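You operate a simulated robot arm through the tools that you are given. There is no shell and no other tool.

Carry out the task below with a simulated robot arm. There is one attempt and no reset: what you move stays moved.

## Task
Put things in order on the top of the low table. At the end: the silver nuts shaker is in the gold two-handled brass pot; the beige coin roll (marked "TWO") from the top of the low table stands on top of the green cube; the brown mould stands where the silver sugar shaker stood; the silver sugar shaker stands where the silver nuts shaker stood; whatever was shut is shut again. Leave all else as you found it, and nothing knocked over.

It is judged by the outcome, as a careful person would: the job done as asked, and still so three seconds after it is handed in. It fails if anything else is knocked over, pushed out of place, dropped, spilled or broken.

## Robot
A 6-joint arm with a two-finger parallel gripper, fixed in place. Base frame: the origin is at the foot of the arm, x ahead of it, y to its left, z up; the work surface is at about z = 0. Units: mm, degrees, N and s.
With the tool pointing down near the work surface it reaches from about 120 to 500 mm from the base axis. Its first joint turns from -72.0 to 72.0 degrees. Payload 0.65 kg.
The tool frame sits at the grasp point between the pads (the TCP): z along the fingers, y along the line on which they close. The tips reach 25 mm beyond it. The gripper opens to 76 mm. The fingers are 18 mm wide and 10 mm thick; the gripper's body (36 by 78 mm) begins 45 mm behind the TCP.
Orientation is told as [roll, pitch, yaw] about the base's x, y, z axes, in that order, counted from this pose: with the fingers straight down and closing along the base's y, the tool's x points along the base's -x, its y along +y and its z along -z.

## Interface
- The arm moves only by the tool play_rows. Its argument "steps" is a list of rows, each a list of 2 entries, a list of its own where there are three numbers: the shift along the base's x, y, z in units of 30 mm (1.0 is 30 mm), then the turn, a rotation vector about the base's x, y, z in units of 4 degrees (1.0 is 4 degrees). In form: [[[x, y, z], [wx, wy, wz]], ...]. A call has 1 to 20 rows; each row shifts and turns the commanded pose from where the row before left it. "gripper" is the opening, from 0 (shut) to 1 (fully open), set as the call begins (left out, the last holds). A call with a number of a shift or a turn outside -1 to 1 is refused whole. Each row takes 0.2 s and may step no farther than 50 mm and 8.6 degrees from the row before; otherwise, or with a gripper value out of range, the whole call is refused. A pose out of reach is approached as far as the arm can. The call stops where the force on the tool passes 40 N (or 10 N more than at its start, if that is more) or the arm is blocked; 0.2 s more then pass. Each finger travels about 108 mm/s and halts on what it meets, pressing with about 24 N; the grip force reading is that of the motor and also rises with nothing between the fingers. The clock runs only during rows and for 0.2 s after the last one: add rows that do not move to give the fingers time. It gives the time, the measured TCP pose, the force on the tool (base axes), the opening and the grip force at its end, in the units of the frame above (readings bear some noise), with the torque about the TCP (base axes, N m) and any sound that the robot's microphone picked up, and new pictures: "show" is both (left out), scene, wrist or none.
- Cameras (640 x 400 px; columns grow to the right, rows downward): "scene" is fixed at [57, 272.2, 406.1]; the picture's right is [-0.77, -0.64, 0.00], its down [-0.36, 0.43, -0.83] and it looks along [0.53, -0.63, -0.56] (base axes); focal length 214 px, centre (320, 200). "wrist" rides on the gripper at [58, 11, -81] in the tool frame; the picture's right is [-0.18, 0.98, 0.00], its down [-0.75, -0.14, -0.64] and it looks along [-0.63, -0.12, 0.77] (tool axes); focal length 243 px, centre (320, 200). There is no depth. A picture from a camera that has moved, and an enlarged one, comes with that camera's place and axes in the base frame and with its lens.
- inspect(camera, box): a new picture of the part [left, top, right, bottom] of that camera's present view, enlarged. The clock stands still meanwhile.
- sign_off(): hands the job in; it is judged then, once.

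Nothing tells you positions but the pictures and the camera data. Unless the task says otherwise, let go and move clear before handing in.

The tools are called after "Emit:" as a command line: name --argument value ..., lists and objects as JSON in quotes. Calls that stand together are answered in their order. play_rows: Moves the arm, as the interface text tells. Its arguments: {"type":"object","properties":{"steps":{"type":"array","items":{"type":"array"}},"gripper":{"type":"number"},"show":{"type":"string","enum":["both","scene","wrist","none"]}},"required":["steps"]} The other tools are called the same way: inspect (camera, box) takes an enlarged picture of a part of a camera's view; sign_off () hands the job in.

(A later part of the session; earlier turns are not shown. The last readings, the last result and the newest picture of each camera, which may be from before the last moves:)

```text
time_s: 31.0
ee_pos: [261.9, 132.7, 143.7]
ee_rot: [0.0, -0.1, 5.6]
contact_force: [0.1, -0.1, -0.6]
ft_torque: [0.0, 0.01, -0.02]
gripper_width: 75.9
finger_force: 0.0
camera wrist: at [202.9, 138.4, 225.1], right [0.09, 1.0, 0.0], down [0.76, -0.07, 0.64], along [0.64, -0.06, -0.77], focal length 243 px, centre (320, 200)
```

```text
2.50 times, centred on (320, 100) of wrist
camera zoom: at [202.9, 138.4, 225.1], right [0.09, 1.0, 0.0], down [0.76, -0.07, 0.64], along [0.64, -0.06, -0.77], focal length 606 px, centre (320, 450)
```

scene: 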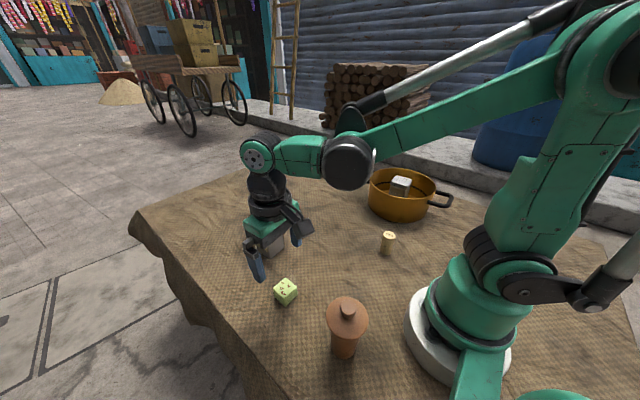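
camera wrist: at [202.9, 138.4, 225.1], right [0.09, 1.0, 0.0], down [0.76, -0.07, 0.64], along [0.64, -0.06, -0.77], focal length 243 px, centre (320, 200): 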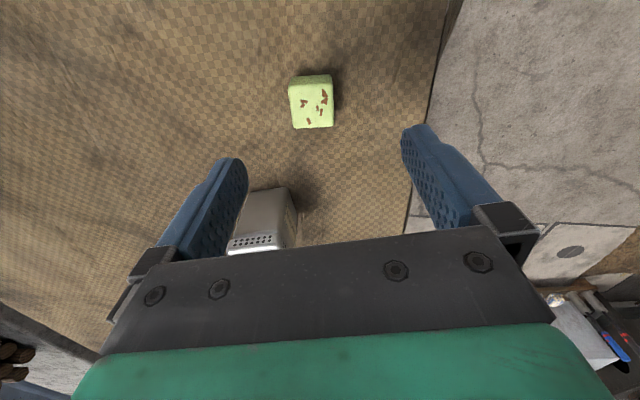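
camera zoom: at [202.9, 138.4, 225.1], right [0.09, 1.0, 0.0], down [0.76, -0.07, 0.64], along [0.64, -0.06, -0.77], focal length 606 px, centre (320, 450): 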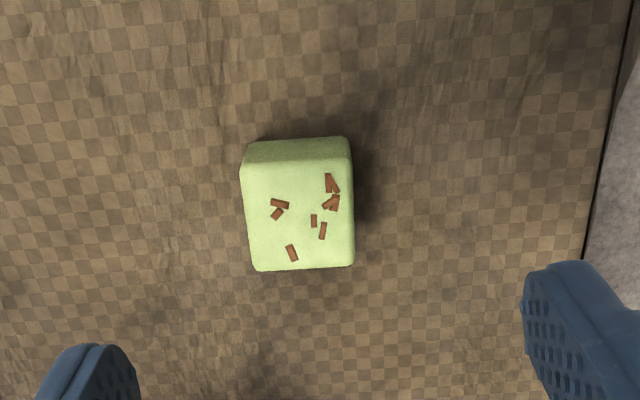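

The cube is about 33 mm on a side, centred near (267,127). Now I'll raise up and look at the brown mould.

Emit:
play_rows --steps '[[[-0.3, 0, 0.95], [0, 0, 0]], [[-0.6, 0, 0.95], [0, 0, 0]], [[-0.8, 0, 0.95], [0, 0, 0]], [[-0.9, 0, 0.9], [0, 0, 0]], [[-0.9, 0, 0], [0, 0, 0]], [[0, 0, 0], [0, 0, 0]]]' --gripper 1 --show "both"

Emit:
inspect --camera "wrist" --box '[220, 0, 420, 180]'

```text
time_s: 32.4
ee_pos: [155.0, 132.9, 256.2]
ee_rot: [0.0, 0.0, 5.6]
contact_force: [-0.2, 0.7, -0.3]
ft_torque: [-0.02, -0.02, 0.02]
gripper_width: 76.1
finger_force: 0.0
camera wrist: at [97.2, 139.7, 336.9], right [0.09, 1.0, 0.0], down [0.76, -0.07, 0.64], along [0.64, -0.06, -0.77], focal length 243 px, centre (320, 200)
```

scene: 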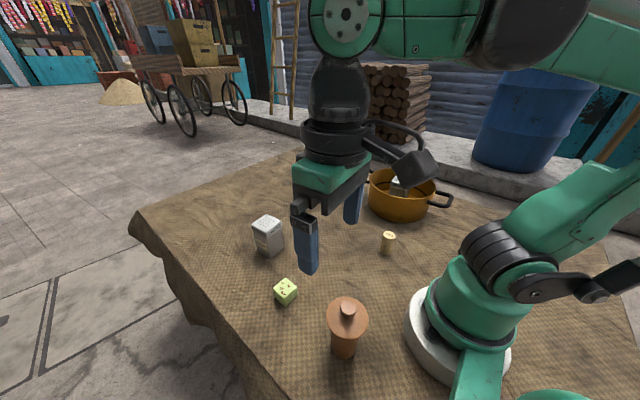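
wrist: 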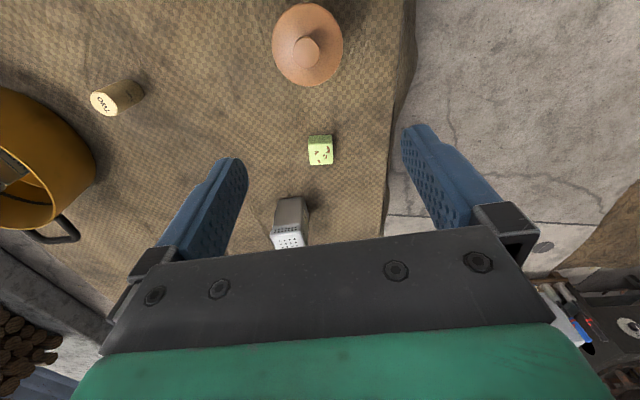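

```text
2.22 times, centred on (320, 90) of wrist
camera zoom: at [97.2, 139.7, 336.9], right [0.09, 1.0, 0.0], down [0.76, -0.07, 0.64], along [0.64, -0.06, -0.77], focal length 539 px, centre (320, 444)
```

zoom: 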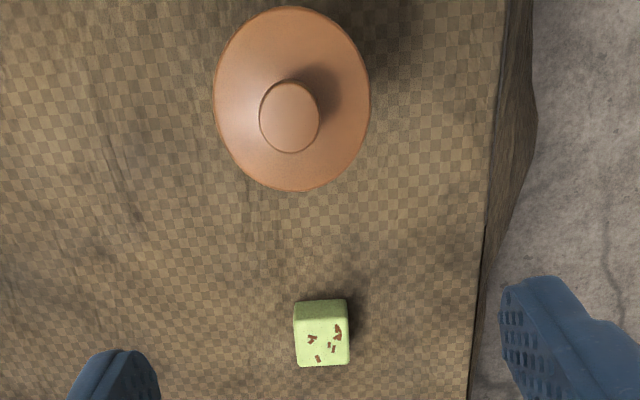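

The mould is centred near (126,127), with a ~57 mm disc top and a ~20 mm knob. I need to know whether that top is a separate lid, so I'll zoom in.

Emit:
inspect --camera "scene" --box '[315, 285, 385, 365]'

Emit:
inspect --camera "wrist" --box '[260, 0, 360, 90]'

Emit:
inspect --camera "wrist" --box '[60, 60, 180, 140]'

```text
5.00 times, centred on (350, 325) of scene
camera zoom: at [57.0, 272.2, 406.1], right [-0.77, -0.64, 0.0], down [-0.36, 0.43, -0.83], along [0.53, -0.63, -0.56], focal length 1072 px, centre (170, -425)
```

zoom: 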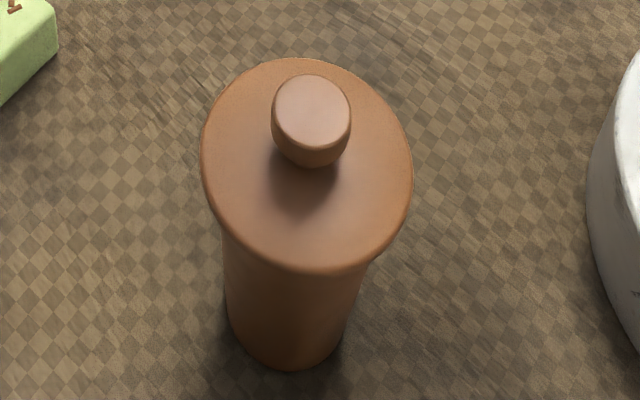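

```text
4.44 times, centred on (310, 45) of wrist
camera zoom: at [97.2, 139.7, 336.9], right [0.09, 1.0, 0.0], down [0.76, -0.07, 0.64], along [0.64, -0.06, -0.77], focal length 1078 px, centre (364, 889)
```

zoom: 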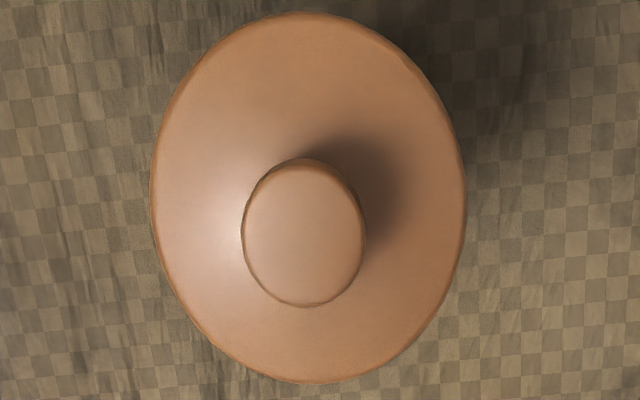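

```text
5.00 times, centred on (120, 100) of wrist
camera zoom: at [97.2, 139.7, 336.9], right [0.09, 1.0, 0.0], down [0.76, -0.07, 0.64], along [0.64, -0.06, -0.77], focal length 1213 px, centre (1320, 700)
```

zoom: 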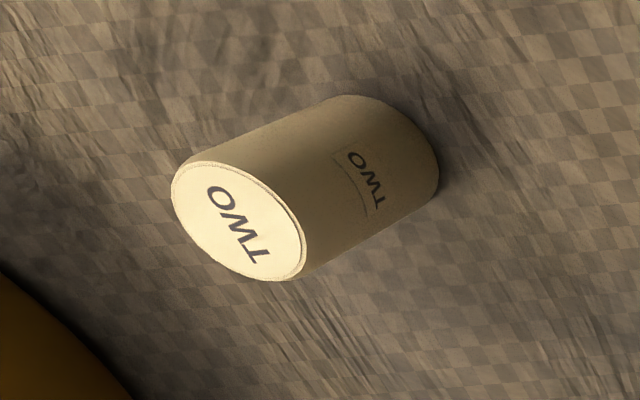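

The mould looks like one smooth mushroom-shaped piece, but I can't rule out a loose top. I'll come over the knob, grip it gently, and test with a few millimetres of lift.

Emit:
play_rows --steps '[[[-0.4, -0.12, -0.4], [0, 0, 0]], [[-0.55, -0.13, -0.7], [0, 0, 0]], [[0, 0, -0.7], [0, 0, 0]], [[0, 0, 0], [0, 0, 0]]]' --gripper 0.6 --show "both"

Emit:
inspect --camera "wrist" --box '[220, 20, 420, 180]'

```text
time_s: 33.4
ee_pos: [127.6, 126.1, 201.7]
ee_rot: [0.0, -0.1, 5.7]
contact_force: [-0.5, -0.7, -0.1]
ft_torque: [-0.01, 0.0, 0.02]
gripper_width: 45.7
finger_force: 0.0
camera wrist: at [69.1, 131.5, 283.0], right [0.09, 1.0, 0.0], down [0.76, -0.07, 0.64], along [0.64, -0.06, -0.77], focal length 243 px, centre (320, 200)
```

scene: 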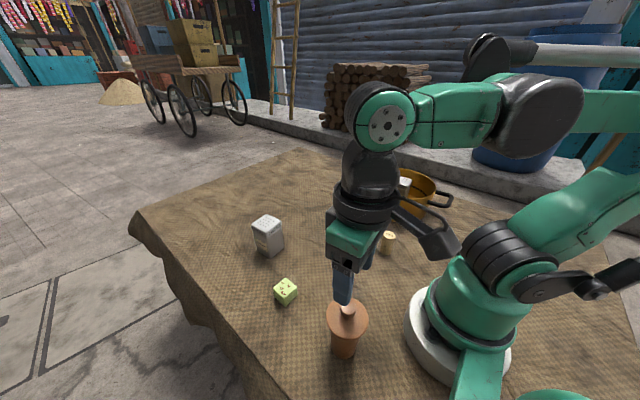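
wrist: 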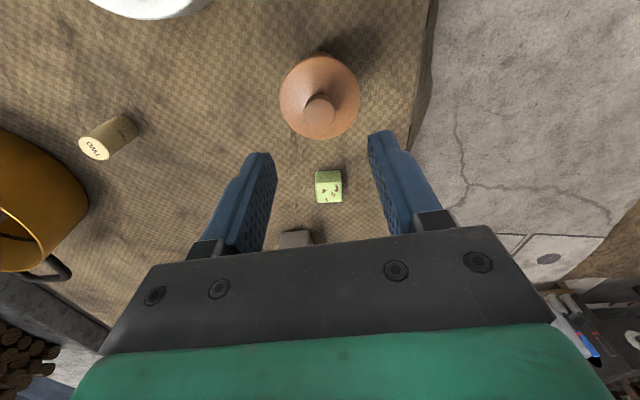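

```text
2.50 times, centred on (320, 100) of wrist
camera zoom: at [69.1, 131.5, 283.0], right [0.09, 1.0, 0.0], down [0.76, -0.07, 0.64], along [0.64, -0.06, -0.77], focal length 606 px, centre (320, 450)
```

zoom: 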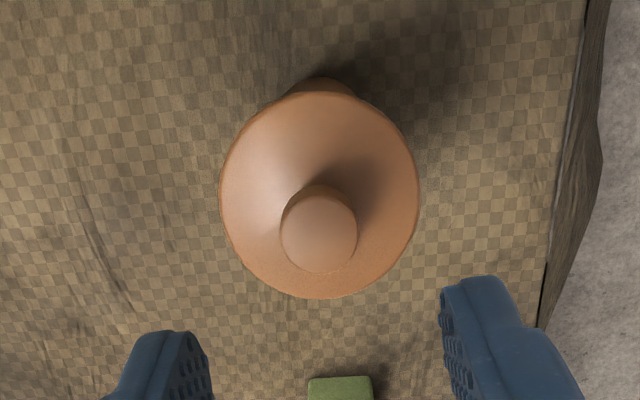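

Refined: knob top at about z≈121, axis at (128,126), and the gripper is right above it. Descending so the fingertips straddle the knob just above the dome.

Emit:
play_rows --steps '[[[0, 0, -0.7], [0, 0, 0]], [[0, 0, -0.7], [0, 0, 0]], [[0, 0, -0.5], [0, 0, 0]], [[0, 0, -0.33], [0, 0, 0]], [[0, 0, 0], [0, 0, 0]]]' --gripper 0.6 --show "both"

Emit:
inspect --camera "wrist" --box '[220, 80, 420, 240]'

Emit:
inspect --camera "scene" --box '[290, 250, 410, 370]'

```text
time_s: 34.6
ee_pos: [128.8, 124.6, 135.7]
ee_rot: [0.0, 0.0, 5.8]
contact_force: [0.5, -0.5, -1.0]
ft_torque: [-0.02, -0.03, 0.02]
gripper_width: 45.6
finger_force: 0.2
camera wrist: at [69.8, 131.1, 216.7], right [0.09, 1.0, 0.0], down [0.76, -0.07, 0.64], along [0.64, -0.06, -0.77], focal length 243 px, centre (320, 200)
```

scene: 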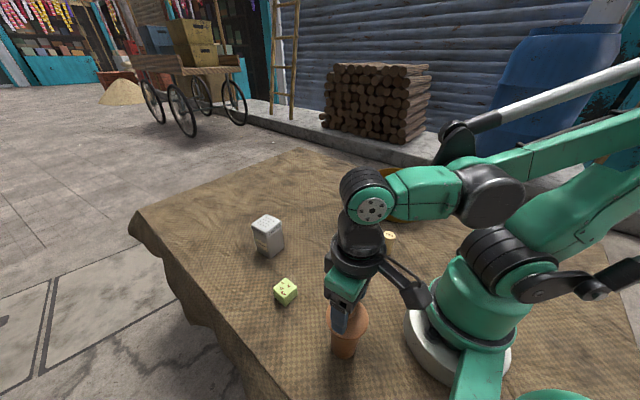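
wrist: 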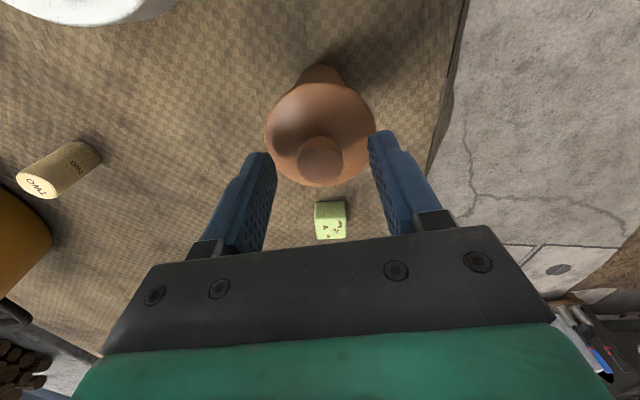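

```text
2.50 times, centred on (320, 160) of wrist
camera zoom: at [69.8, 131.1, 216.7], right [0.09, 1.0, 0.0], down [0.76, -0.07, 0.64], along [0.64, -0.06, -0.77], focal length 606 px, centre (320, 300)
```

zoom: 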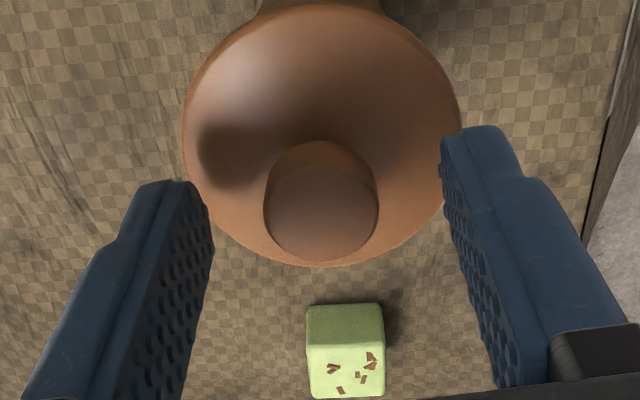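

```text
3.33 times, centred on (350, 310) of scene
camera zoom: at [57.0, 272.2, 406.1], right [-0.77, -0.64, 0.0], down [-0.36, 0.43, -0.83], along [0.53, -0.63, -0.56], focal length 715 px, centre (220, -167)
```

zoom: 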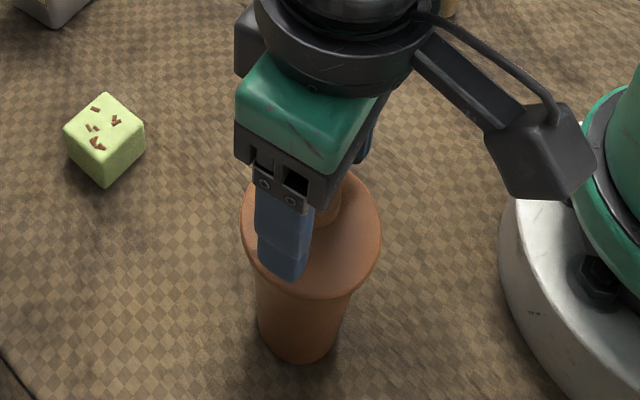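

Knob sits centred between the fingertips. A touch lower, then close on the knob.

Emit:
play_rows --steps '[[[0, 0, -0.08], [0, 0, 0]], [[0, 0, 0], [0, 0, 0]]]' --gripper 0.6 --show "none"

Emit:
play_rows --steps '[[[0, 0, 0], [0, 0, 0]], [[0, 0, 0], [0, 0, 0]], [[0, 0, 0], [0, 0, 0]]]' --gripper 0 --show "both"

Emit:
inspect --camera "scene" --box '[290, 250, 410, 370]'

```text
time_s: 35.2
ee_pos: [128.0, 125.6, 133.2]
ee_rot: [-0.1, 0.0, 5.8]
contact_force: [-0.6, -0.4, -0.1]
ft_torque: [0.02, 0.0, -0.04]
gripper_width: 45.5
finger_force: 0.1
```

```text
time_s: 36.0
ee_pos: [128.0, 124.1, 134.4]
ee_rot: [0.0, 0.0, 5.7]
contact_force: [0.2, 0.1, 0.7]
ft_torque: [-0.05, -0.04, -0.02]
gripper_width: 19.8
finger_force: 24.2
camera wrist: at [69.8, 131.3, 214.0], right [0.09, 1.0, 0.0], down [0.76, -0.07, 0.64], along [0.64, -0.06, -0.77], focal length 243 px, centre (320, 200)
```

scene: 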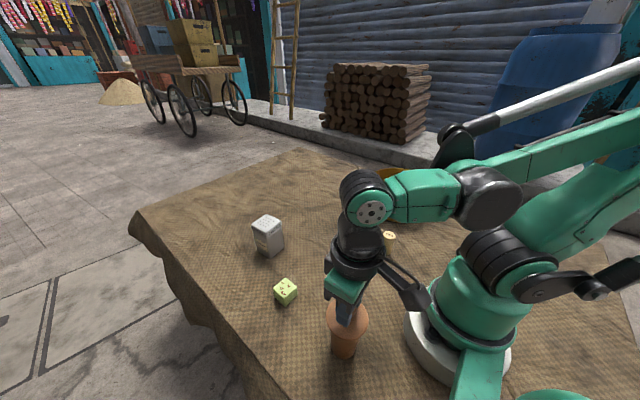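
wrist: 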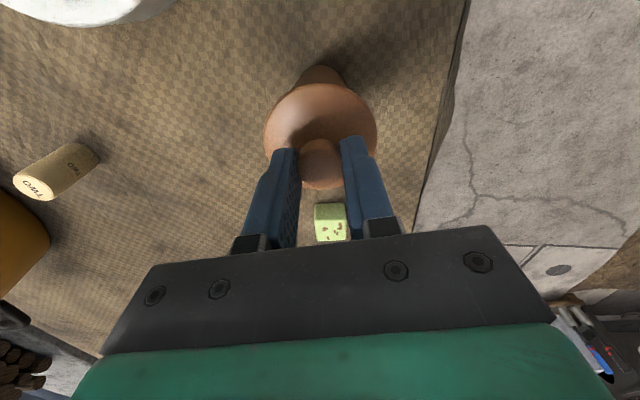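

```text
3.33 times, centred on (350, 310) of scene
camera zoom: at [57.0, 272.2, 406.1], right [-0.77, -0.64, 0.0], down [-0.36, 0.43, -0.83], along [0.53, -0.63, -0.56], focal length 715 px, centre (220, -167)
```

zoom: 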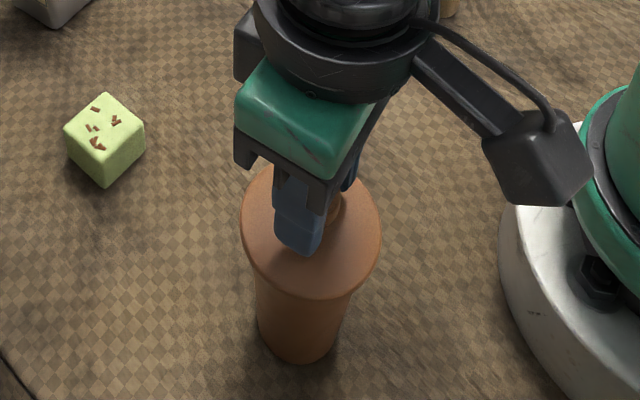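

Knob is gripped at 19.8 mm. Test lift of about 5 mm, watching whether the whole mould comes up or only its top.

Emit:
play_rows --steps '[[[0, 0, 0.06], [0, 0, 0]], [[0, 0, 0.06], [0, 0, 0]], [[0, 0, 0.06], [0, 0, 0]], [[0, 0, 0], [0, 0, 0]]]' --gripper 0 --show "wrist"

Emit:
inspect --camera "scene" --box '[290, 250, 410, 370]'

Emit:
inspect --camera "wrist" --box '[240, 40, 400, 200]'

```text
time_s: 37.0
ee_pos: [130.5, 125.4, 139.2]
ee_rot: [0.0, 0.0, 5.7]
contact_force: [0.3, 0.2, -1.7]
ft_torque: [-0.04, -0.01, 0.01]
gripper_width: 19.8
finger_force: 24.0
camera wrist: at [69.8, 131.8, 219.5], right [0.09, 1.0, 0.0], down [0.76, -0.07, 0.64], along [0.64, -0.06, -0.77], focal length 243 px, centre (320, 200)
```

wrist: 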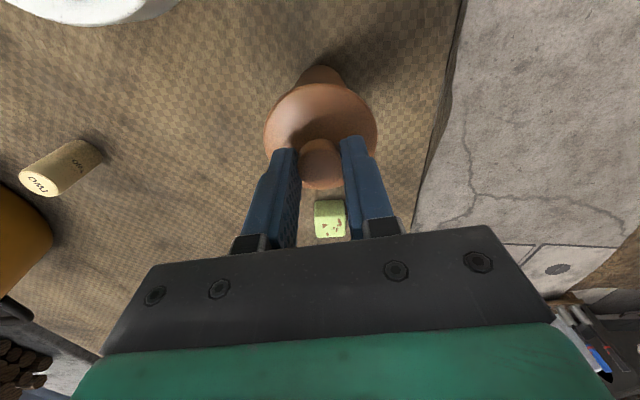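

```text
3.33 times, centred on (350, 310) of scene
camera zoom: at [57.0, 272.2, 406.1], right [-0.77, -0.64, 0.0], down [-0.36, 0.43, -0.83], along [0.53, -0.63, -0.56], focal length 715 px, centre (220, -167)
```

zoom: 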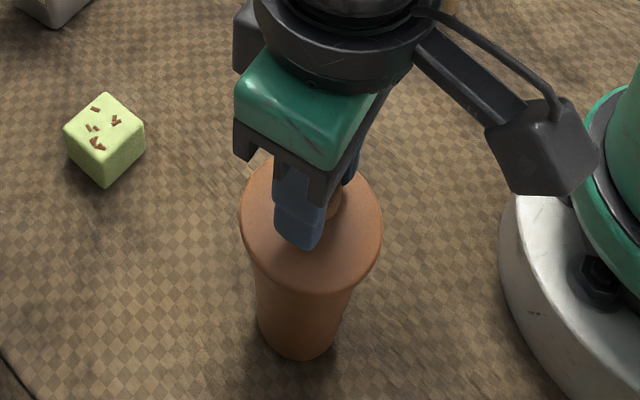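

```text
2.50 times, centred on (320, 120) of wrist
camera zoom: at [69.8, 131.8, 219.5], right [0.09, 1.0, 0.0], down [0.76, -0.07, 0.64], along [0.64, -0.06, -0.77], focal length 606 px, centre (320, 400)
```

zoom: 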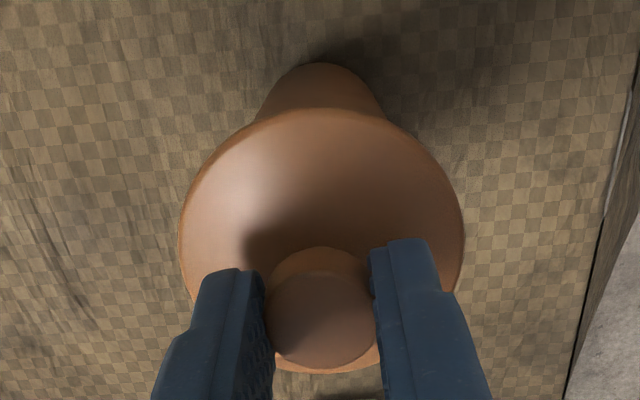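

The body seems to have risen with the knob (unchanged in the wrist view). Another 12 mm lift to confirm.

Emit:
play_rows --steps '[[[0, 0, 0.2], [0, 0, 0]], [[0, 0, 0.2], [0, 0, 0]], [[0, 0, 0], [0, 0, 0]]]' --gripper 0 --show "wrist"

Emit:
inspect --camera "scene" --box '[290, 250, 410, 370]'

```text
time_s: 37.8
ee_pos: [128.6, 125.7, 151.8]
ee_rot: [0.0, 0.1, 5.7]
contact_force: [-0.9, 0.1, -1.1]
ft_torque: [0.0, -0.03, -0.03]
gripper_width: 19.7
finger_force: 24.6
camera wrist: at [70.0, 131.7, 232.0], right [0.09, 1.0, 0.0], down [0.76, -0.07, 0.64], along [0.64, -0.06, -0.77], focal length 243 px, centre (320, 200)
```

wrist: 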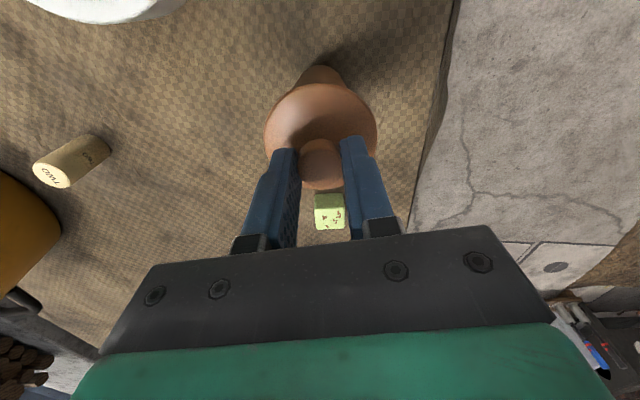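

```text
3.33 times, centred on (350, 310) of scene
camera zoom: at [57.0, 272.2, 406.1], right [-0.77, -0.64, 0.0], down [-0.36, 0.43, -0.83], along [0.53, -0.63, -0.56], focal length 715 px, centre (220, -167)
```

zoom: 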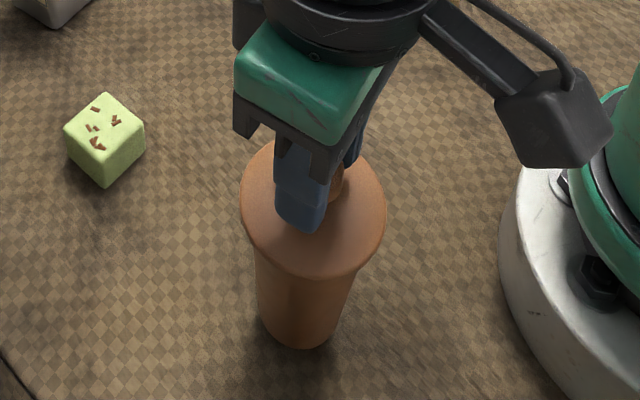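

The whole mould lifts as one piece, hanging straight. Raising it further and carrying it with gentle acceleration to the old sugar spot.

Emit:
play_rows --steps '[[[0, 0, 0.4], [0, 0, 0]], [[0, 0, 0.7], [0, 0, 0]], [[0, 0, 0.7], [0, 0, 0]], [[0, 0, 0.4], [0, 0, 0]], [[0.32, -0.319, 0], [0, 0, 0]], [[0.56, -0.558, 0], [0, 0, 0]], [[0.8, -0.797, 0], [0, 0, 0]], [[0.8, -0.797, 0], [0, 0, 0]], [[0.8, -0.797, 0], [0, 0, 0]], [[0.8, -0.797, 0], [0, 0, 0]], [[0.8, -0.797, 0], [0, 0, 0]], [[0.8, -0.797, 0], [0, 0, 0]], [[0.8, -0.797, 0], [0, 0, 0]], [[0.56, -0.558, 0], [0, 0, 0]], [[0.32, -0.319, 0], [0, 0, 0]], [[0, 0, 0], [0, 0, 0]]]' --gripper 0 --show "both"

```text
time_s: 41.2
ee_pos: [349.0, -93.5, 216.6]
ee_rot: [0.0, 0.1, 5.7]
contact_force: [-0.5, -0.3, -2.3]
ft_torque: [0.01, -0.04, -0.02]
gripper_width: 19.6
finger_force: 23.6
camera wrist: at [290.5, -87.8, 297.2], right [0.09, 1.0, 0.0], down [0.76, -0.07, 0.64], along [0.64, -0.06, -0.77], focal length 243 px, centre (320, 200)
```

scene: 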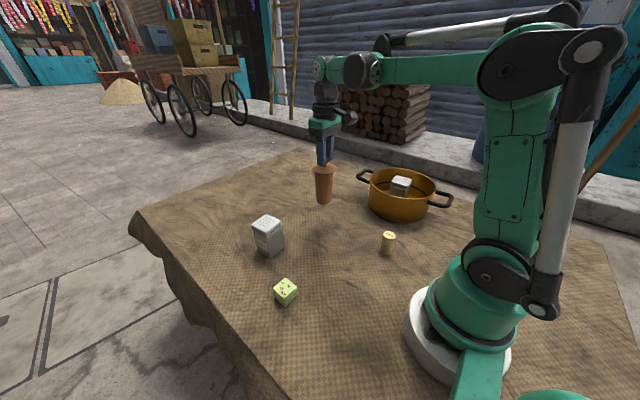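
wrist: 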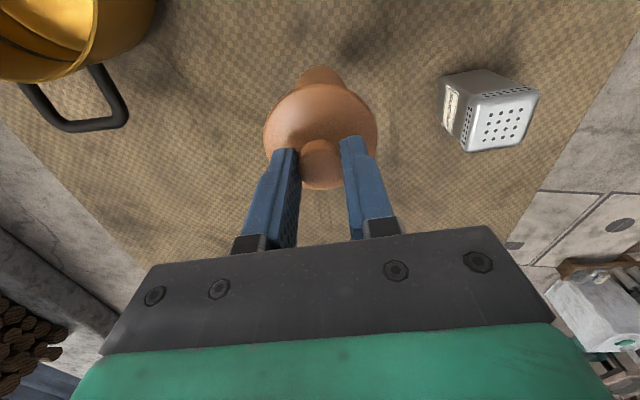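

The mould is above the spot (349.3,-93.0). Lowering toward the cloth.

Emit:
play_rows --steps '[[[0.01, -0.015, -0.4], [0, 0, 0]], [[0, 0, -0.7], [0, 0, 0]], [[0, 0, -0.7], [0, 0, 0]], [[0, 0, -0.5], [0, 0, 0]], [[0, 0, -0.2], [0, 0, 0]], [[0, 0, 0], [0, 0, 0]]]' --gripper 0 --show "both"

Emit:
inspect --camera "scene" --box '[270, 140, 380, 240]'

```text
time_s: 42.6
ee_pos: [349.2, -94.8, 141.1]
ee_rot: [0.0, 0.0, 5.8]
contact_force: [0.2, 0.7, -1.1]
ft_torque: [-0.02, 0.0, 0.0]
gripper_width: 19.6
finger_force: 23.9
camera wrist: at [291.2, -88.4, 221.9], right [0.09, 1.0, 0.0], down [0.76, -0.07, 0.64], along [0.64, -0.06, -0.77], focal length 243 px, centre (320, 200)
```

scene: 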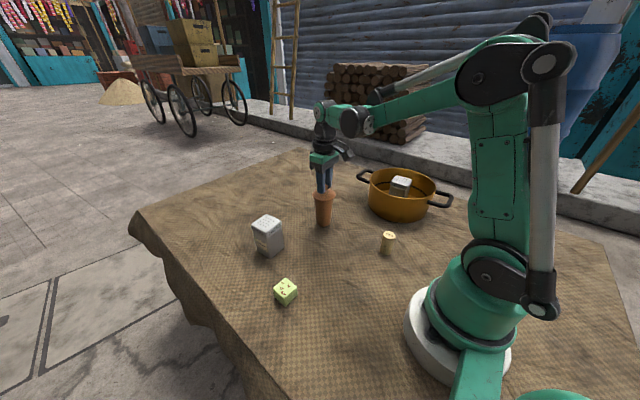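
wrist: 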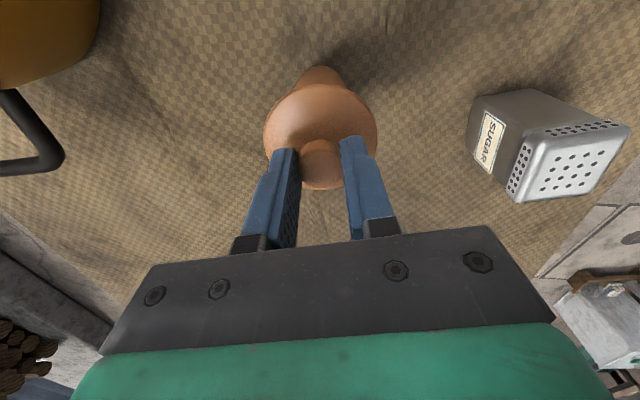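

```text
4.00 times, centred on (325, 190) of scene
camera zoom: at [57.0, 272.2, 406.1], right [-0.77, -0.64, 0.0], down [-0.36, 0.43, -0.83], along [0.53, -0.63, -0.56], focal length 858 px, centre (300, 240)
```

zoom: 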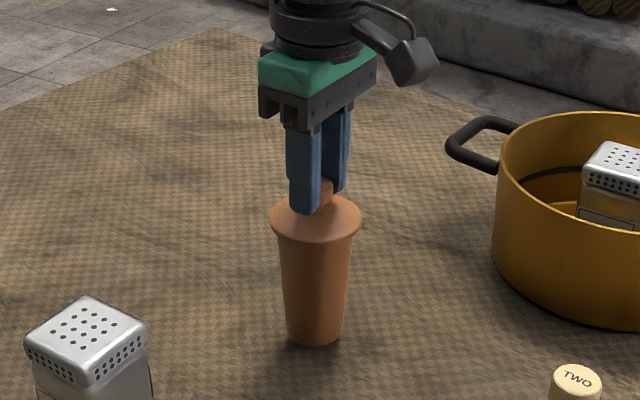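

The mould hangs upright with about 8 mm to go. Lowering in small steps until it touches.

Emit:
play_rows --steps '[[[0, 0, -0.1], [0, 0, 0]], [[0, 0, -0.08], [0, 0, 0]], [[0, 0, 0], [0, 0, 0]]]' --gripper 0 --show "none"

Emit:
play_rows --steps '[[[0, 0, -0.04], [0, 0, 0]], [[0, 0, 0], [0, 0, 0]]]' --gripper 0 --show "none"

Emit:
play_rows --steps '[[[0, 0, -0.03], [0, 0, 0]], [[0, 0, 0], [0, 0, 0]]]' --gripper 0 --show "wrist"

```text
time_s: 43.4
ee_pos: [349.8, -93.9, 136.8]
ee_rot: [0.1, 0.1, 5.7]
contact_force: [0.5, 1.2, -2.5]
ft_torque: [0.03, 0.02, 0.03]
gripper_width: 19.6
finger_force: 23.5
```

```text
time_s: 44.0
ee_pos: [349.3, -96.3, 135.2]
ee_rot: [0.0, 0.0, 5.7]
contact_force: [-0.5, -1.0, -1.4]
ft_torque: [0.03, 0.03, 0.02]
gripper_width: 19.7
finger_force: 24.2
```

```text
time_s: 44.6
ee_pos: [349.9, -94.5, 134.1]
ee_rot: [0.0, -0.1, 5.6]
contact_force: [-0.7, -0.6, -1.7]
ft_torque: [-0.01, 0.01, -0.04]
gripper_width: 19.8
finger_force: 24.2
camera wrist: at [290.8, -88.5, 214.8], right [0.09, 1.0, 0.0], down [0.76, -0.07, 0.64], along [0.64, -0.06, -0.77], focal length 243 px, centre (320, 200)
```

wrist: 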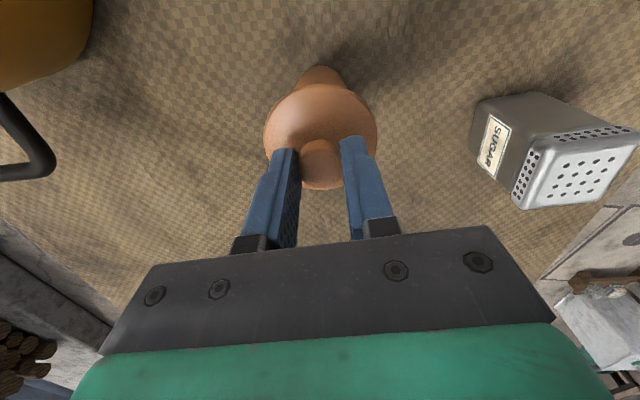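

Emit:
play_rows --steps '[[[0, 0, -0.03], [0, 0, 0]], [[0, 0, 0], [0, 0, 0]]]' --gripper 0 --show "none"

```text
time_s: 45.2
ee_pos: [348.9, -94.7, 132.1]
ee_rot: [0.0, 0.0, 5.7]
contact_force: [-0.6, -0.9, 14.8]
ft_torque: [0.0, -0.03, -0.01]
gripper_width: 19.9
finger_force: 23.9
```

Contact at ~15 N: the mould stands on the cloth. Opening the fingers and rising.

Emit:
play_rows --steps '[[[0, 0, 0], [0, 0, 0]], [[0, 0, 0], [0, 0, 0]], [[0, 0, 0], [0, 0, 0]]]' --gripper 0.6 --show "wrist"

Emit:
play_rows --steps '[[[0, 0, 0.3], [0, 0, 0]], [[0, 0, 0.7], [0, 0, 0]], [[0, 0, 0.8], [0, 0, 0]], [[0, 0, 0.8], [0, 0, 0]], [[0, 0, 0], [0, 0, 0]]]' --gripper 0.6 --show "both"

Emit:
inspect --camera "scene" --box '[270, 140, 380, 240]'

Emit:
inspect --camera "wrist" --box '[220, 0, 420, 160]'

```text
time_s: 46.0
ee_pos: [349.3, -95.0, 133.2]
ee_rot: [0.0, 0.0, 5.6]
contact_force: [0.0, -0.3, 0.0]
ft_torque: [0.02, 0.03, 0.0]
gripper_width: 45.5
finger_force: 0.0
camera wrist: at [290.8, -88.4, 213.6], right [0.09, 1.0, 0.0], down [0.76, -0.07, 0.64], along [0.64, -0.06, -0.77], focal length 243 px, centre (320, 200)
```

wrist: 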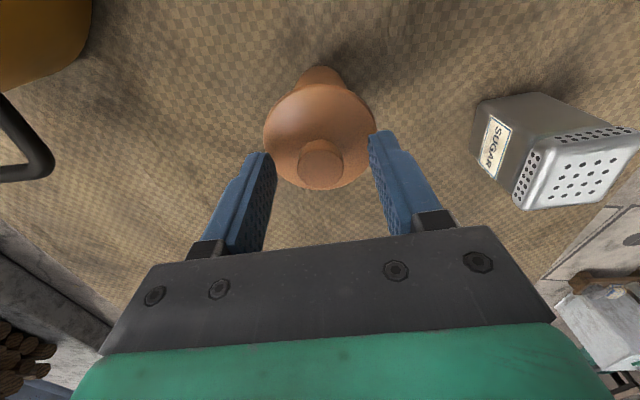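

```text
time_s: 47.2
ee_pos: [349.6, -95.5, 210.8]
ee_rot: [0.0, 0.0, 5.7]
contact_force: [0.0, 0.2, 0.4]
ft_torque: [0.02, 0.01, 0.02]
gripper_width: 45.4
finger_force: 0.1
camera wrist: at [290.2, -88.7, 292.0], right [0.09, 1.0, 0.0], down [0.76, -0.07, 0.64], along [0.64, -0.06, -0.77], focal length 243 px, centre (320, 200)
```

scene: 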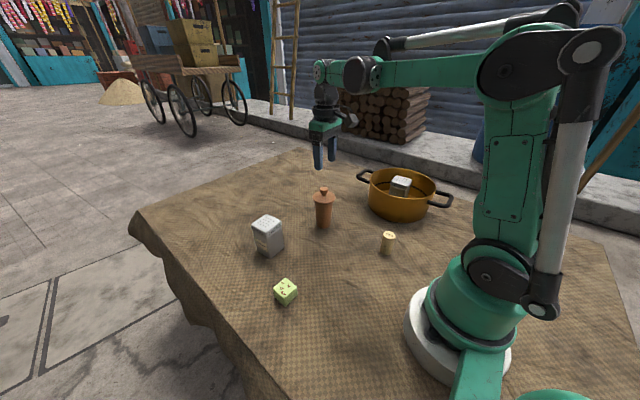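
wrist: 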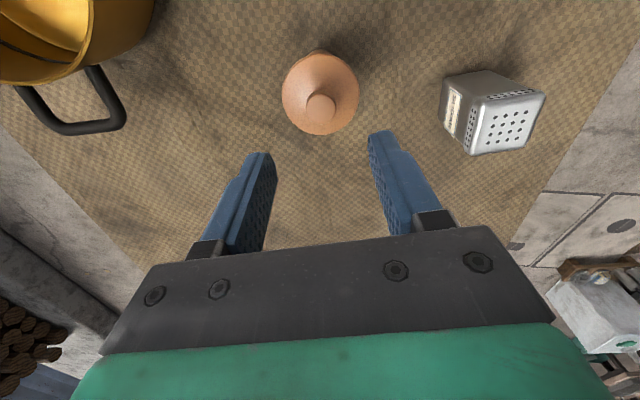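

```text
4.00 times, centred on (325, 190) of scene
camera zoom: at [57.0, 272.2, 406.1], right [-0.77, -0.64, 0.0], down [-0.36, 0.43, -0.83], along [0.53, -0.63, -0.56], focal length 858 px, centre (300, 240)
```

zoom: 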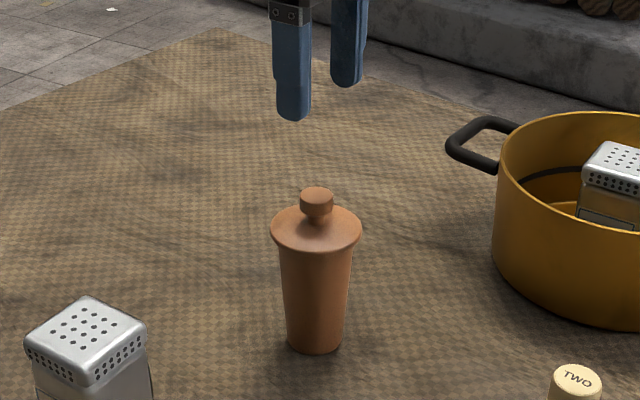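

```text
2.50 times, centred on (320, 80) of wrist
camera zoom: at [290.2, -88.7, 292.0], right [0.09, 1.0, 0.0], down [0.76, -0.07, 0.64], along [0.64, -0.06, -0.77], focal length 606 px, centre (320, 500)
```

zoom: 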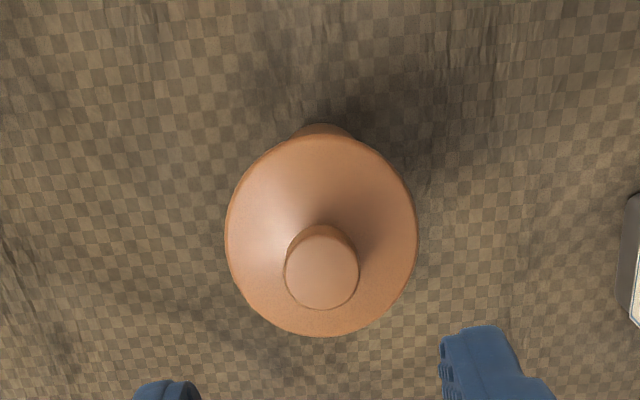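

The mould stands upright on the sugar shaker's old spot. Now over to the coin roll, near (167,-115).

Emit:
play_rows --steps '[[[-0.6, -0.1, 0.1], [0, 0, 0]], [[-0.87, -0.1, 0], [0, 0, 0]], [[-0.87, -0.1, 0], [0, 0, 0]], [[-0.87, -0.1, 0], [0, 0, 0]], [[-0.87, -0.1, -0.2], [0, 0, 0]], [[-0.87, -0.1, -0.5], [0, 0, 0]], [[-0.87, -0.1, -0.6], [0, 0, 0]], [[-0.2, 0, -0.2], [0, 0, 0]], [[0, 0, 0], [0, 0, 0]]]' --gripper 1 --show "both"

Emit:
inspect --camera "wrist" --box '[220, 20, 420, 180]'

Emit:
inspect --camera "scene" --box '[360, 220, 420, 260]'

```text
time_s: 49.2
ee_pos: [168.3, -115.6, 168.8]
ee_rot: [0.0, -0.1, 5.7]
contact_force: [0.4, -0.1, -0.1]
ft_torque: [0.02, 0.01, 0.02]
gripper_width: 75.8
finger_force: 0.1
camera wrist: at [109.8, -109.2, 249.5], right [0.09, 1.0, 0.0], down [0.76, -0.07, 0.64], along [0.64, -0.06, -0.77], focal length 243 px, centre (320, 200)
```

scene: 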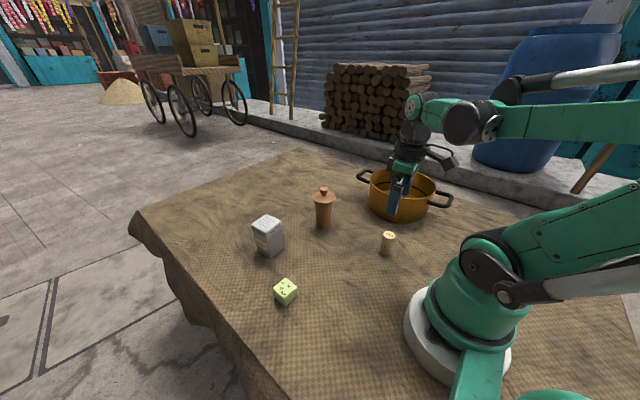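
wrist: 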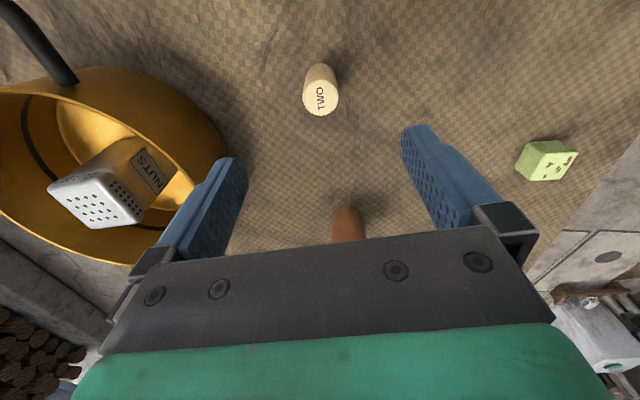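

```text
2.50 times, centred on (320, 100) of wrist
camera zoom: at [109.8, -109.2, 249.5], right [0.09, 1.0, 0.0], down [0.76, -0.07, 0.64], along [0.64, -0.06, -0.77], focal length 606 px, centre (320, 450)
```

zoom: 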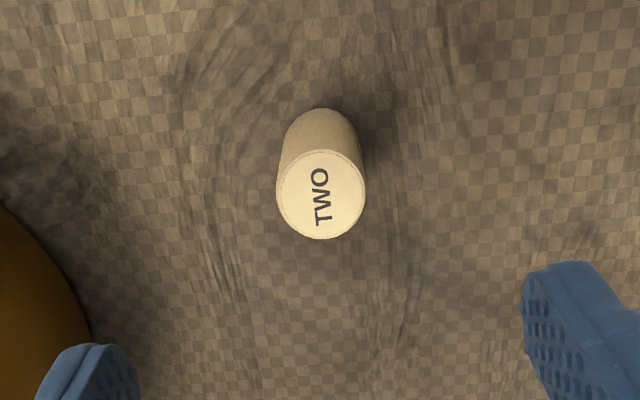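

```text
10.00 times, centred on (390, 240) of scene
camera zoom: at [57.0, 272.2, 406.1], right [-0.77, -0.64, 0.0], down [-0.36, 0.43, -0.83], along [0.53, -0.63, -0.56], focal length 2145 px, centre (-380, -200)
```

zoom: 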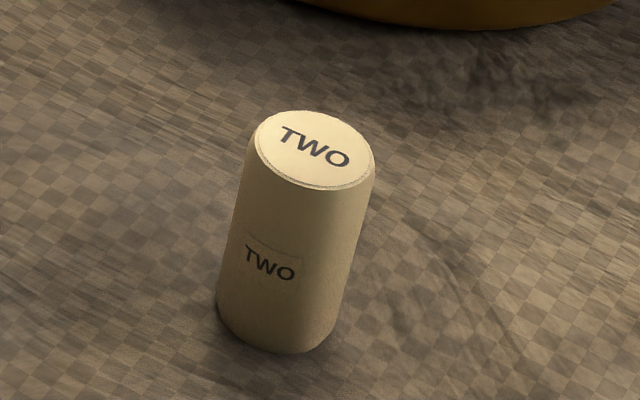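

The roll is centred near (168,-114), about 27 mm across and 57 mm tall, directly below. Descending and gripping it at mid-height.

Emit:
play_rows --steps '[[[-0.01, 0.01, -0.86], [0, 0, 0]], [[0, 0, -0.86], [0, 0, 0]], [[0, 0, -0.86], [0, 0, 0]], [[0, 0, -0.86], [0, 0, 0]], [[0, 0, -0.8], [0, 0, 0]], [[0, 0, 0], [0, 0, 0]]]' --gripper 0.75 --show "wrist"

Emit:
inspect --camera "wrist" --box '[220, 80, 420, 240]'

```text
time_s: 50.6
ee_pos: [168.3, -115.0, 43.3]
ee_rot: [0.0, 0.1, 5.6]
contact_force: [-0.4, -0.1, -0.8]
ft_torque: [0.02, 0.02, 0.0]
gripper_width: 57.1
finger_force: 0.1
camera wrist: at [109.6, -108.9, 123.0], right [0.09, 1.0, 0.0], down [0.76, -0.07, 0.64], along [0.64, -0.06, -0.77], focal length 243 px, centre (320, 200)
```

wrist: 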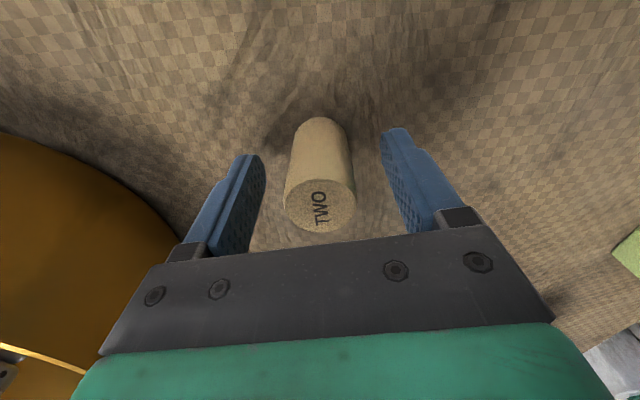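

```text
2.50 times, centred on (320, 160) of wrist
camera zoom: at [109.6, -108.9, 123.0], right [0.09, 1.0, 0.0], down [0.76, -0.07, 0.64], along [0.64, -0.06, -0.77], focal length 606 px, centre (320, 300)
```

zoom: 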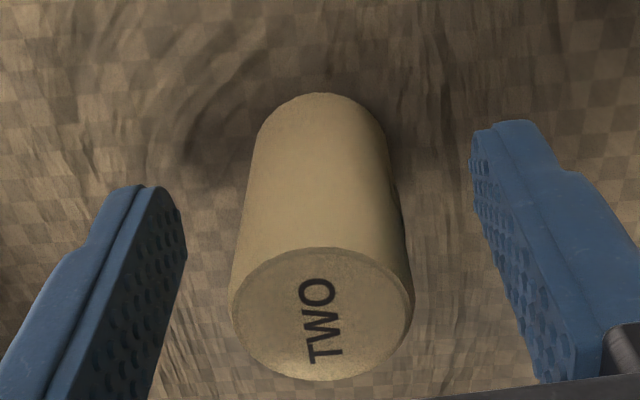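

The roll is centred between the fingers. Closing.

Emit:
play_rows --steps '[[[0, 0, 0], [0, 0, 0]], [[0, 0, 0], [0, 0, 0]], [[0, 0, 0], [0, 0, 0]]]' --gripper 0 --show "wrist"

Emit:
play_rows --steps '[[[0, 0, 0.3], [0, 0, 0]], [[0, 0, 0.7], [0, 0, 0]], [[0, 0, 0.9], [0, 0, 0]], [[0, 0, 0.5], [0, 0, 0]], [[0, 0, 0], [0, 0, 0]]]' --gripper 0 --show "both"

Emit:
inspect --camera "wrist" --box '[220, 80, 420, 240]'

```text
time_s: 51.4
ee_pos: [168.1, -114.9, 43.1]
ee_rot: [0.1, 0.0, 5.8]
contact_force: [-0.2, -0.1, -0.3]
ft_torque: [-0.03, -0.05, 0.01]
gripper_width: 28.4
finger_force: 24.3
camera wrist: at [109.6, -108.9, 123.2], right [0.09, 1.0, 0.0], down [0.76, -0.07, 0.64], along [0.64, -0.06, -0.77], focal length 243 px, centre (320, 200)
```

wrist: 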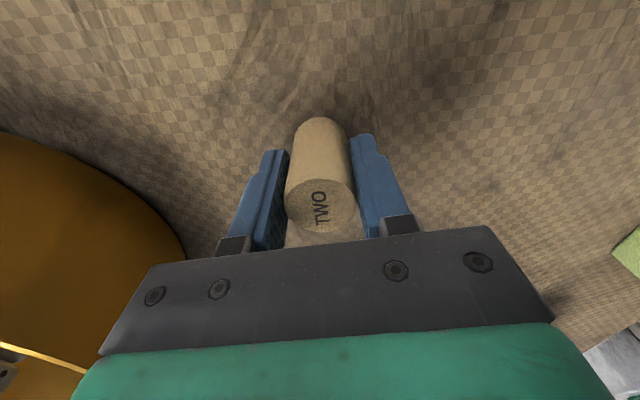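

```text
time_s: 52.6
ee_pos: [167.8, -115.5, 114.5]
ee_rot: [-0.1, 0.0, 5.8]
contact_force: [0.2, 0.1, -1.1]
ft_torque: [-0.06, 0.02, 0.03]
gripper_width: 28.7
finger_force: 24.0
camera wrist: at [109.6, -109.3, 194.8], right [0.09, 1.0, 0.0], down [0.76, -0.07, 0.64], along [0.64, -0.06, -0.77], focal length 243 px, centre (320, 200)
```

scene: 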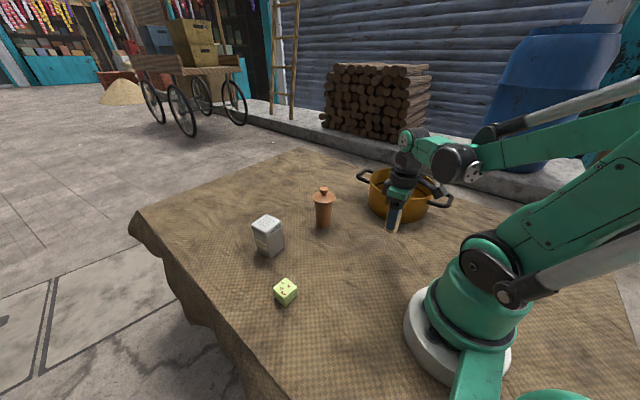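
wrist: 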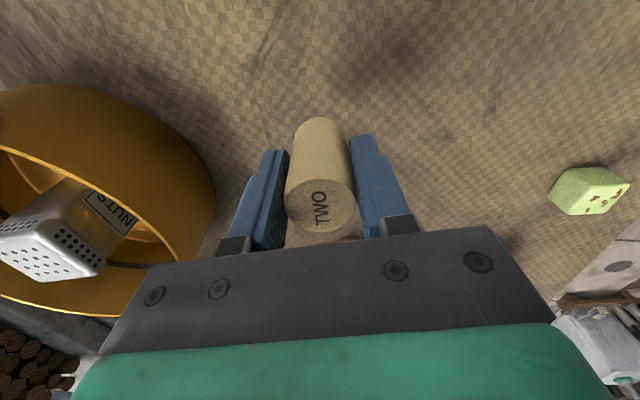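

```text
2.50 times, centred on (320, 160) of wrist
camera zoom: at [109.6, -109.3, 194.8], right [0.09, 1.0, 0.0], down [0.76, -0.07, 0.64], along [0.64, -0.06, -0.77], focal length 606 px, centre (320, 300)
```

zoom: 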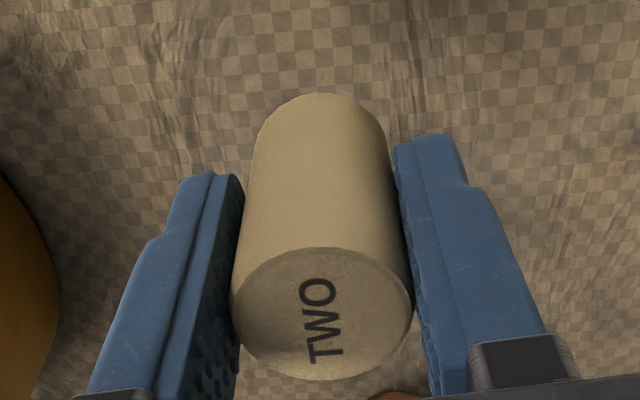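

The roll is held upright. Carrying it over to the cube at (267.5,126.7), with its base about 70 mm up.

Emit:
play_rows --steps '[[[0.143, 0.35, 0], [0, 0, 0]], [[0.25, 0.612, 0], [0, 0, 0]], [[0.3565, 0.874, 0], [0, 0, 0]], [[0.3565, 0.874, 0], [0, 0, 0]], [[0.3565, 0.874, 0], [0, 0, 0]], [[0.3565, 0.874, 0], [0, 0, 0]], [[0.3565, 0.874, 0], [0, 0, 0]], [[0.3565, 0.874, 0], [0, 0, 0]], [[0.3565, 0.874, 0], [0, 0, 0]], [[0.25, 0.612, 0], [0, 0, 0]], [[0.143, 0.35, 0], [0, 0, 0]], [[0, 0, 0], [0, 0, 0]]]' --gripper 0 --show "both"

Emit:
inspect --camera "scene" --box '[240, 220, 340, 320]'

Emit:
inspect --camera "wrist" --box '[220, 80, 420, 240]'

```text
time_s: 55.2
ee_pos: [268.2, 125.2, 114.7]
ee_rot: [-0.1, 0.0, 5.7]
contact_force: [1.0, 0.2, -1.5]
ft_torque: [-0.01, 0.03, -0.02]
gripper_width: 28.4
finger_force: 24.0
camera wrist: at [208.8, 132.3, 194.5], right [0.09, 1.0, 0.0], down [0.76, -0.07, 0.64], along [0.64, -0.06, -0.77], focal length 243 px, centre (320, 200)
```

scene: 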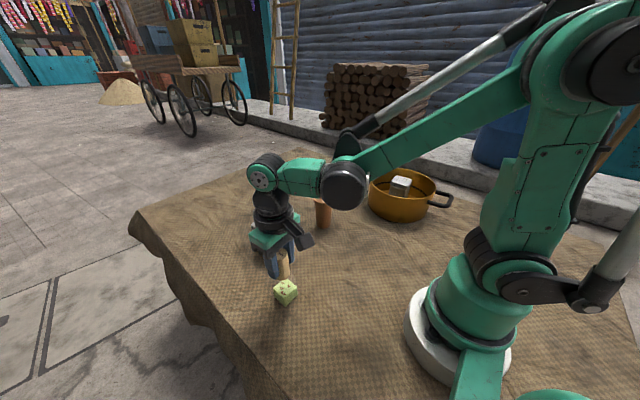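
wrist: 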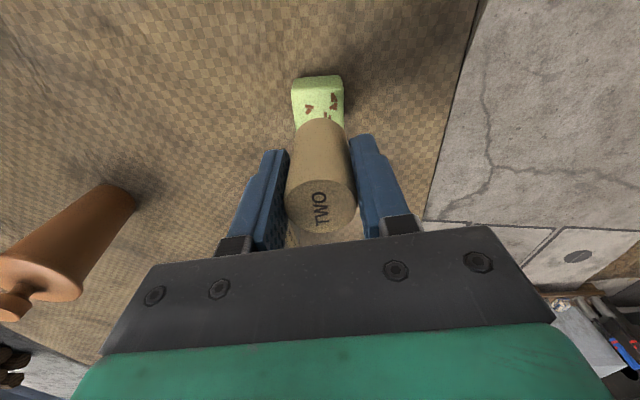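

```text
4.00 times, centred on (290, 270) of scene
camera zoom: at [57.0, 272.2, 406.1], right [-0.77, -0.64, 0.0], down [-0.36, 0.43, -0.83], along [0.53, -0.63, -0.56], focal length 858 px, centre (440, -80)
```

zoom: 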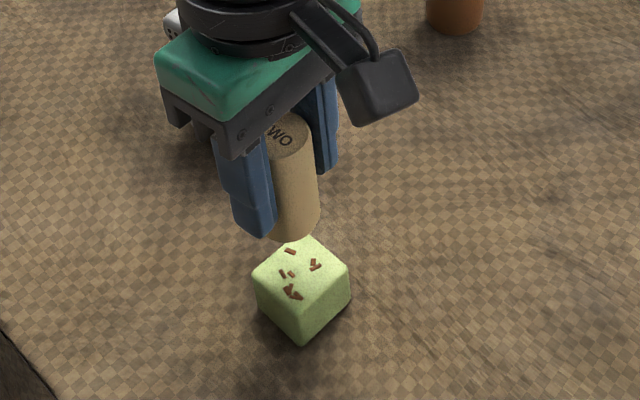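

```text
2.50 times, centred on (320, 160) of wrist
camera zoom: at [208.8, 132.3, 194.5], right [0.09, 1.0, 0.0], down [0.76, -0.07, 0.64], along [0.64, -0.06, -0.77], focal length 606 px, centre (320, 300)
```

zoom: 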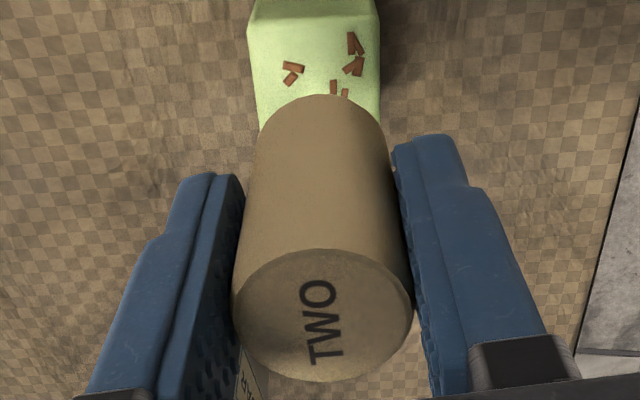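

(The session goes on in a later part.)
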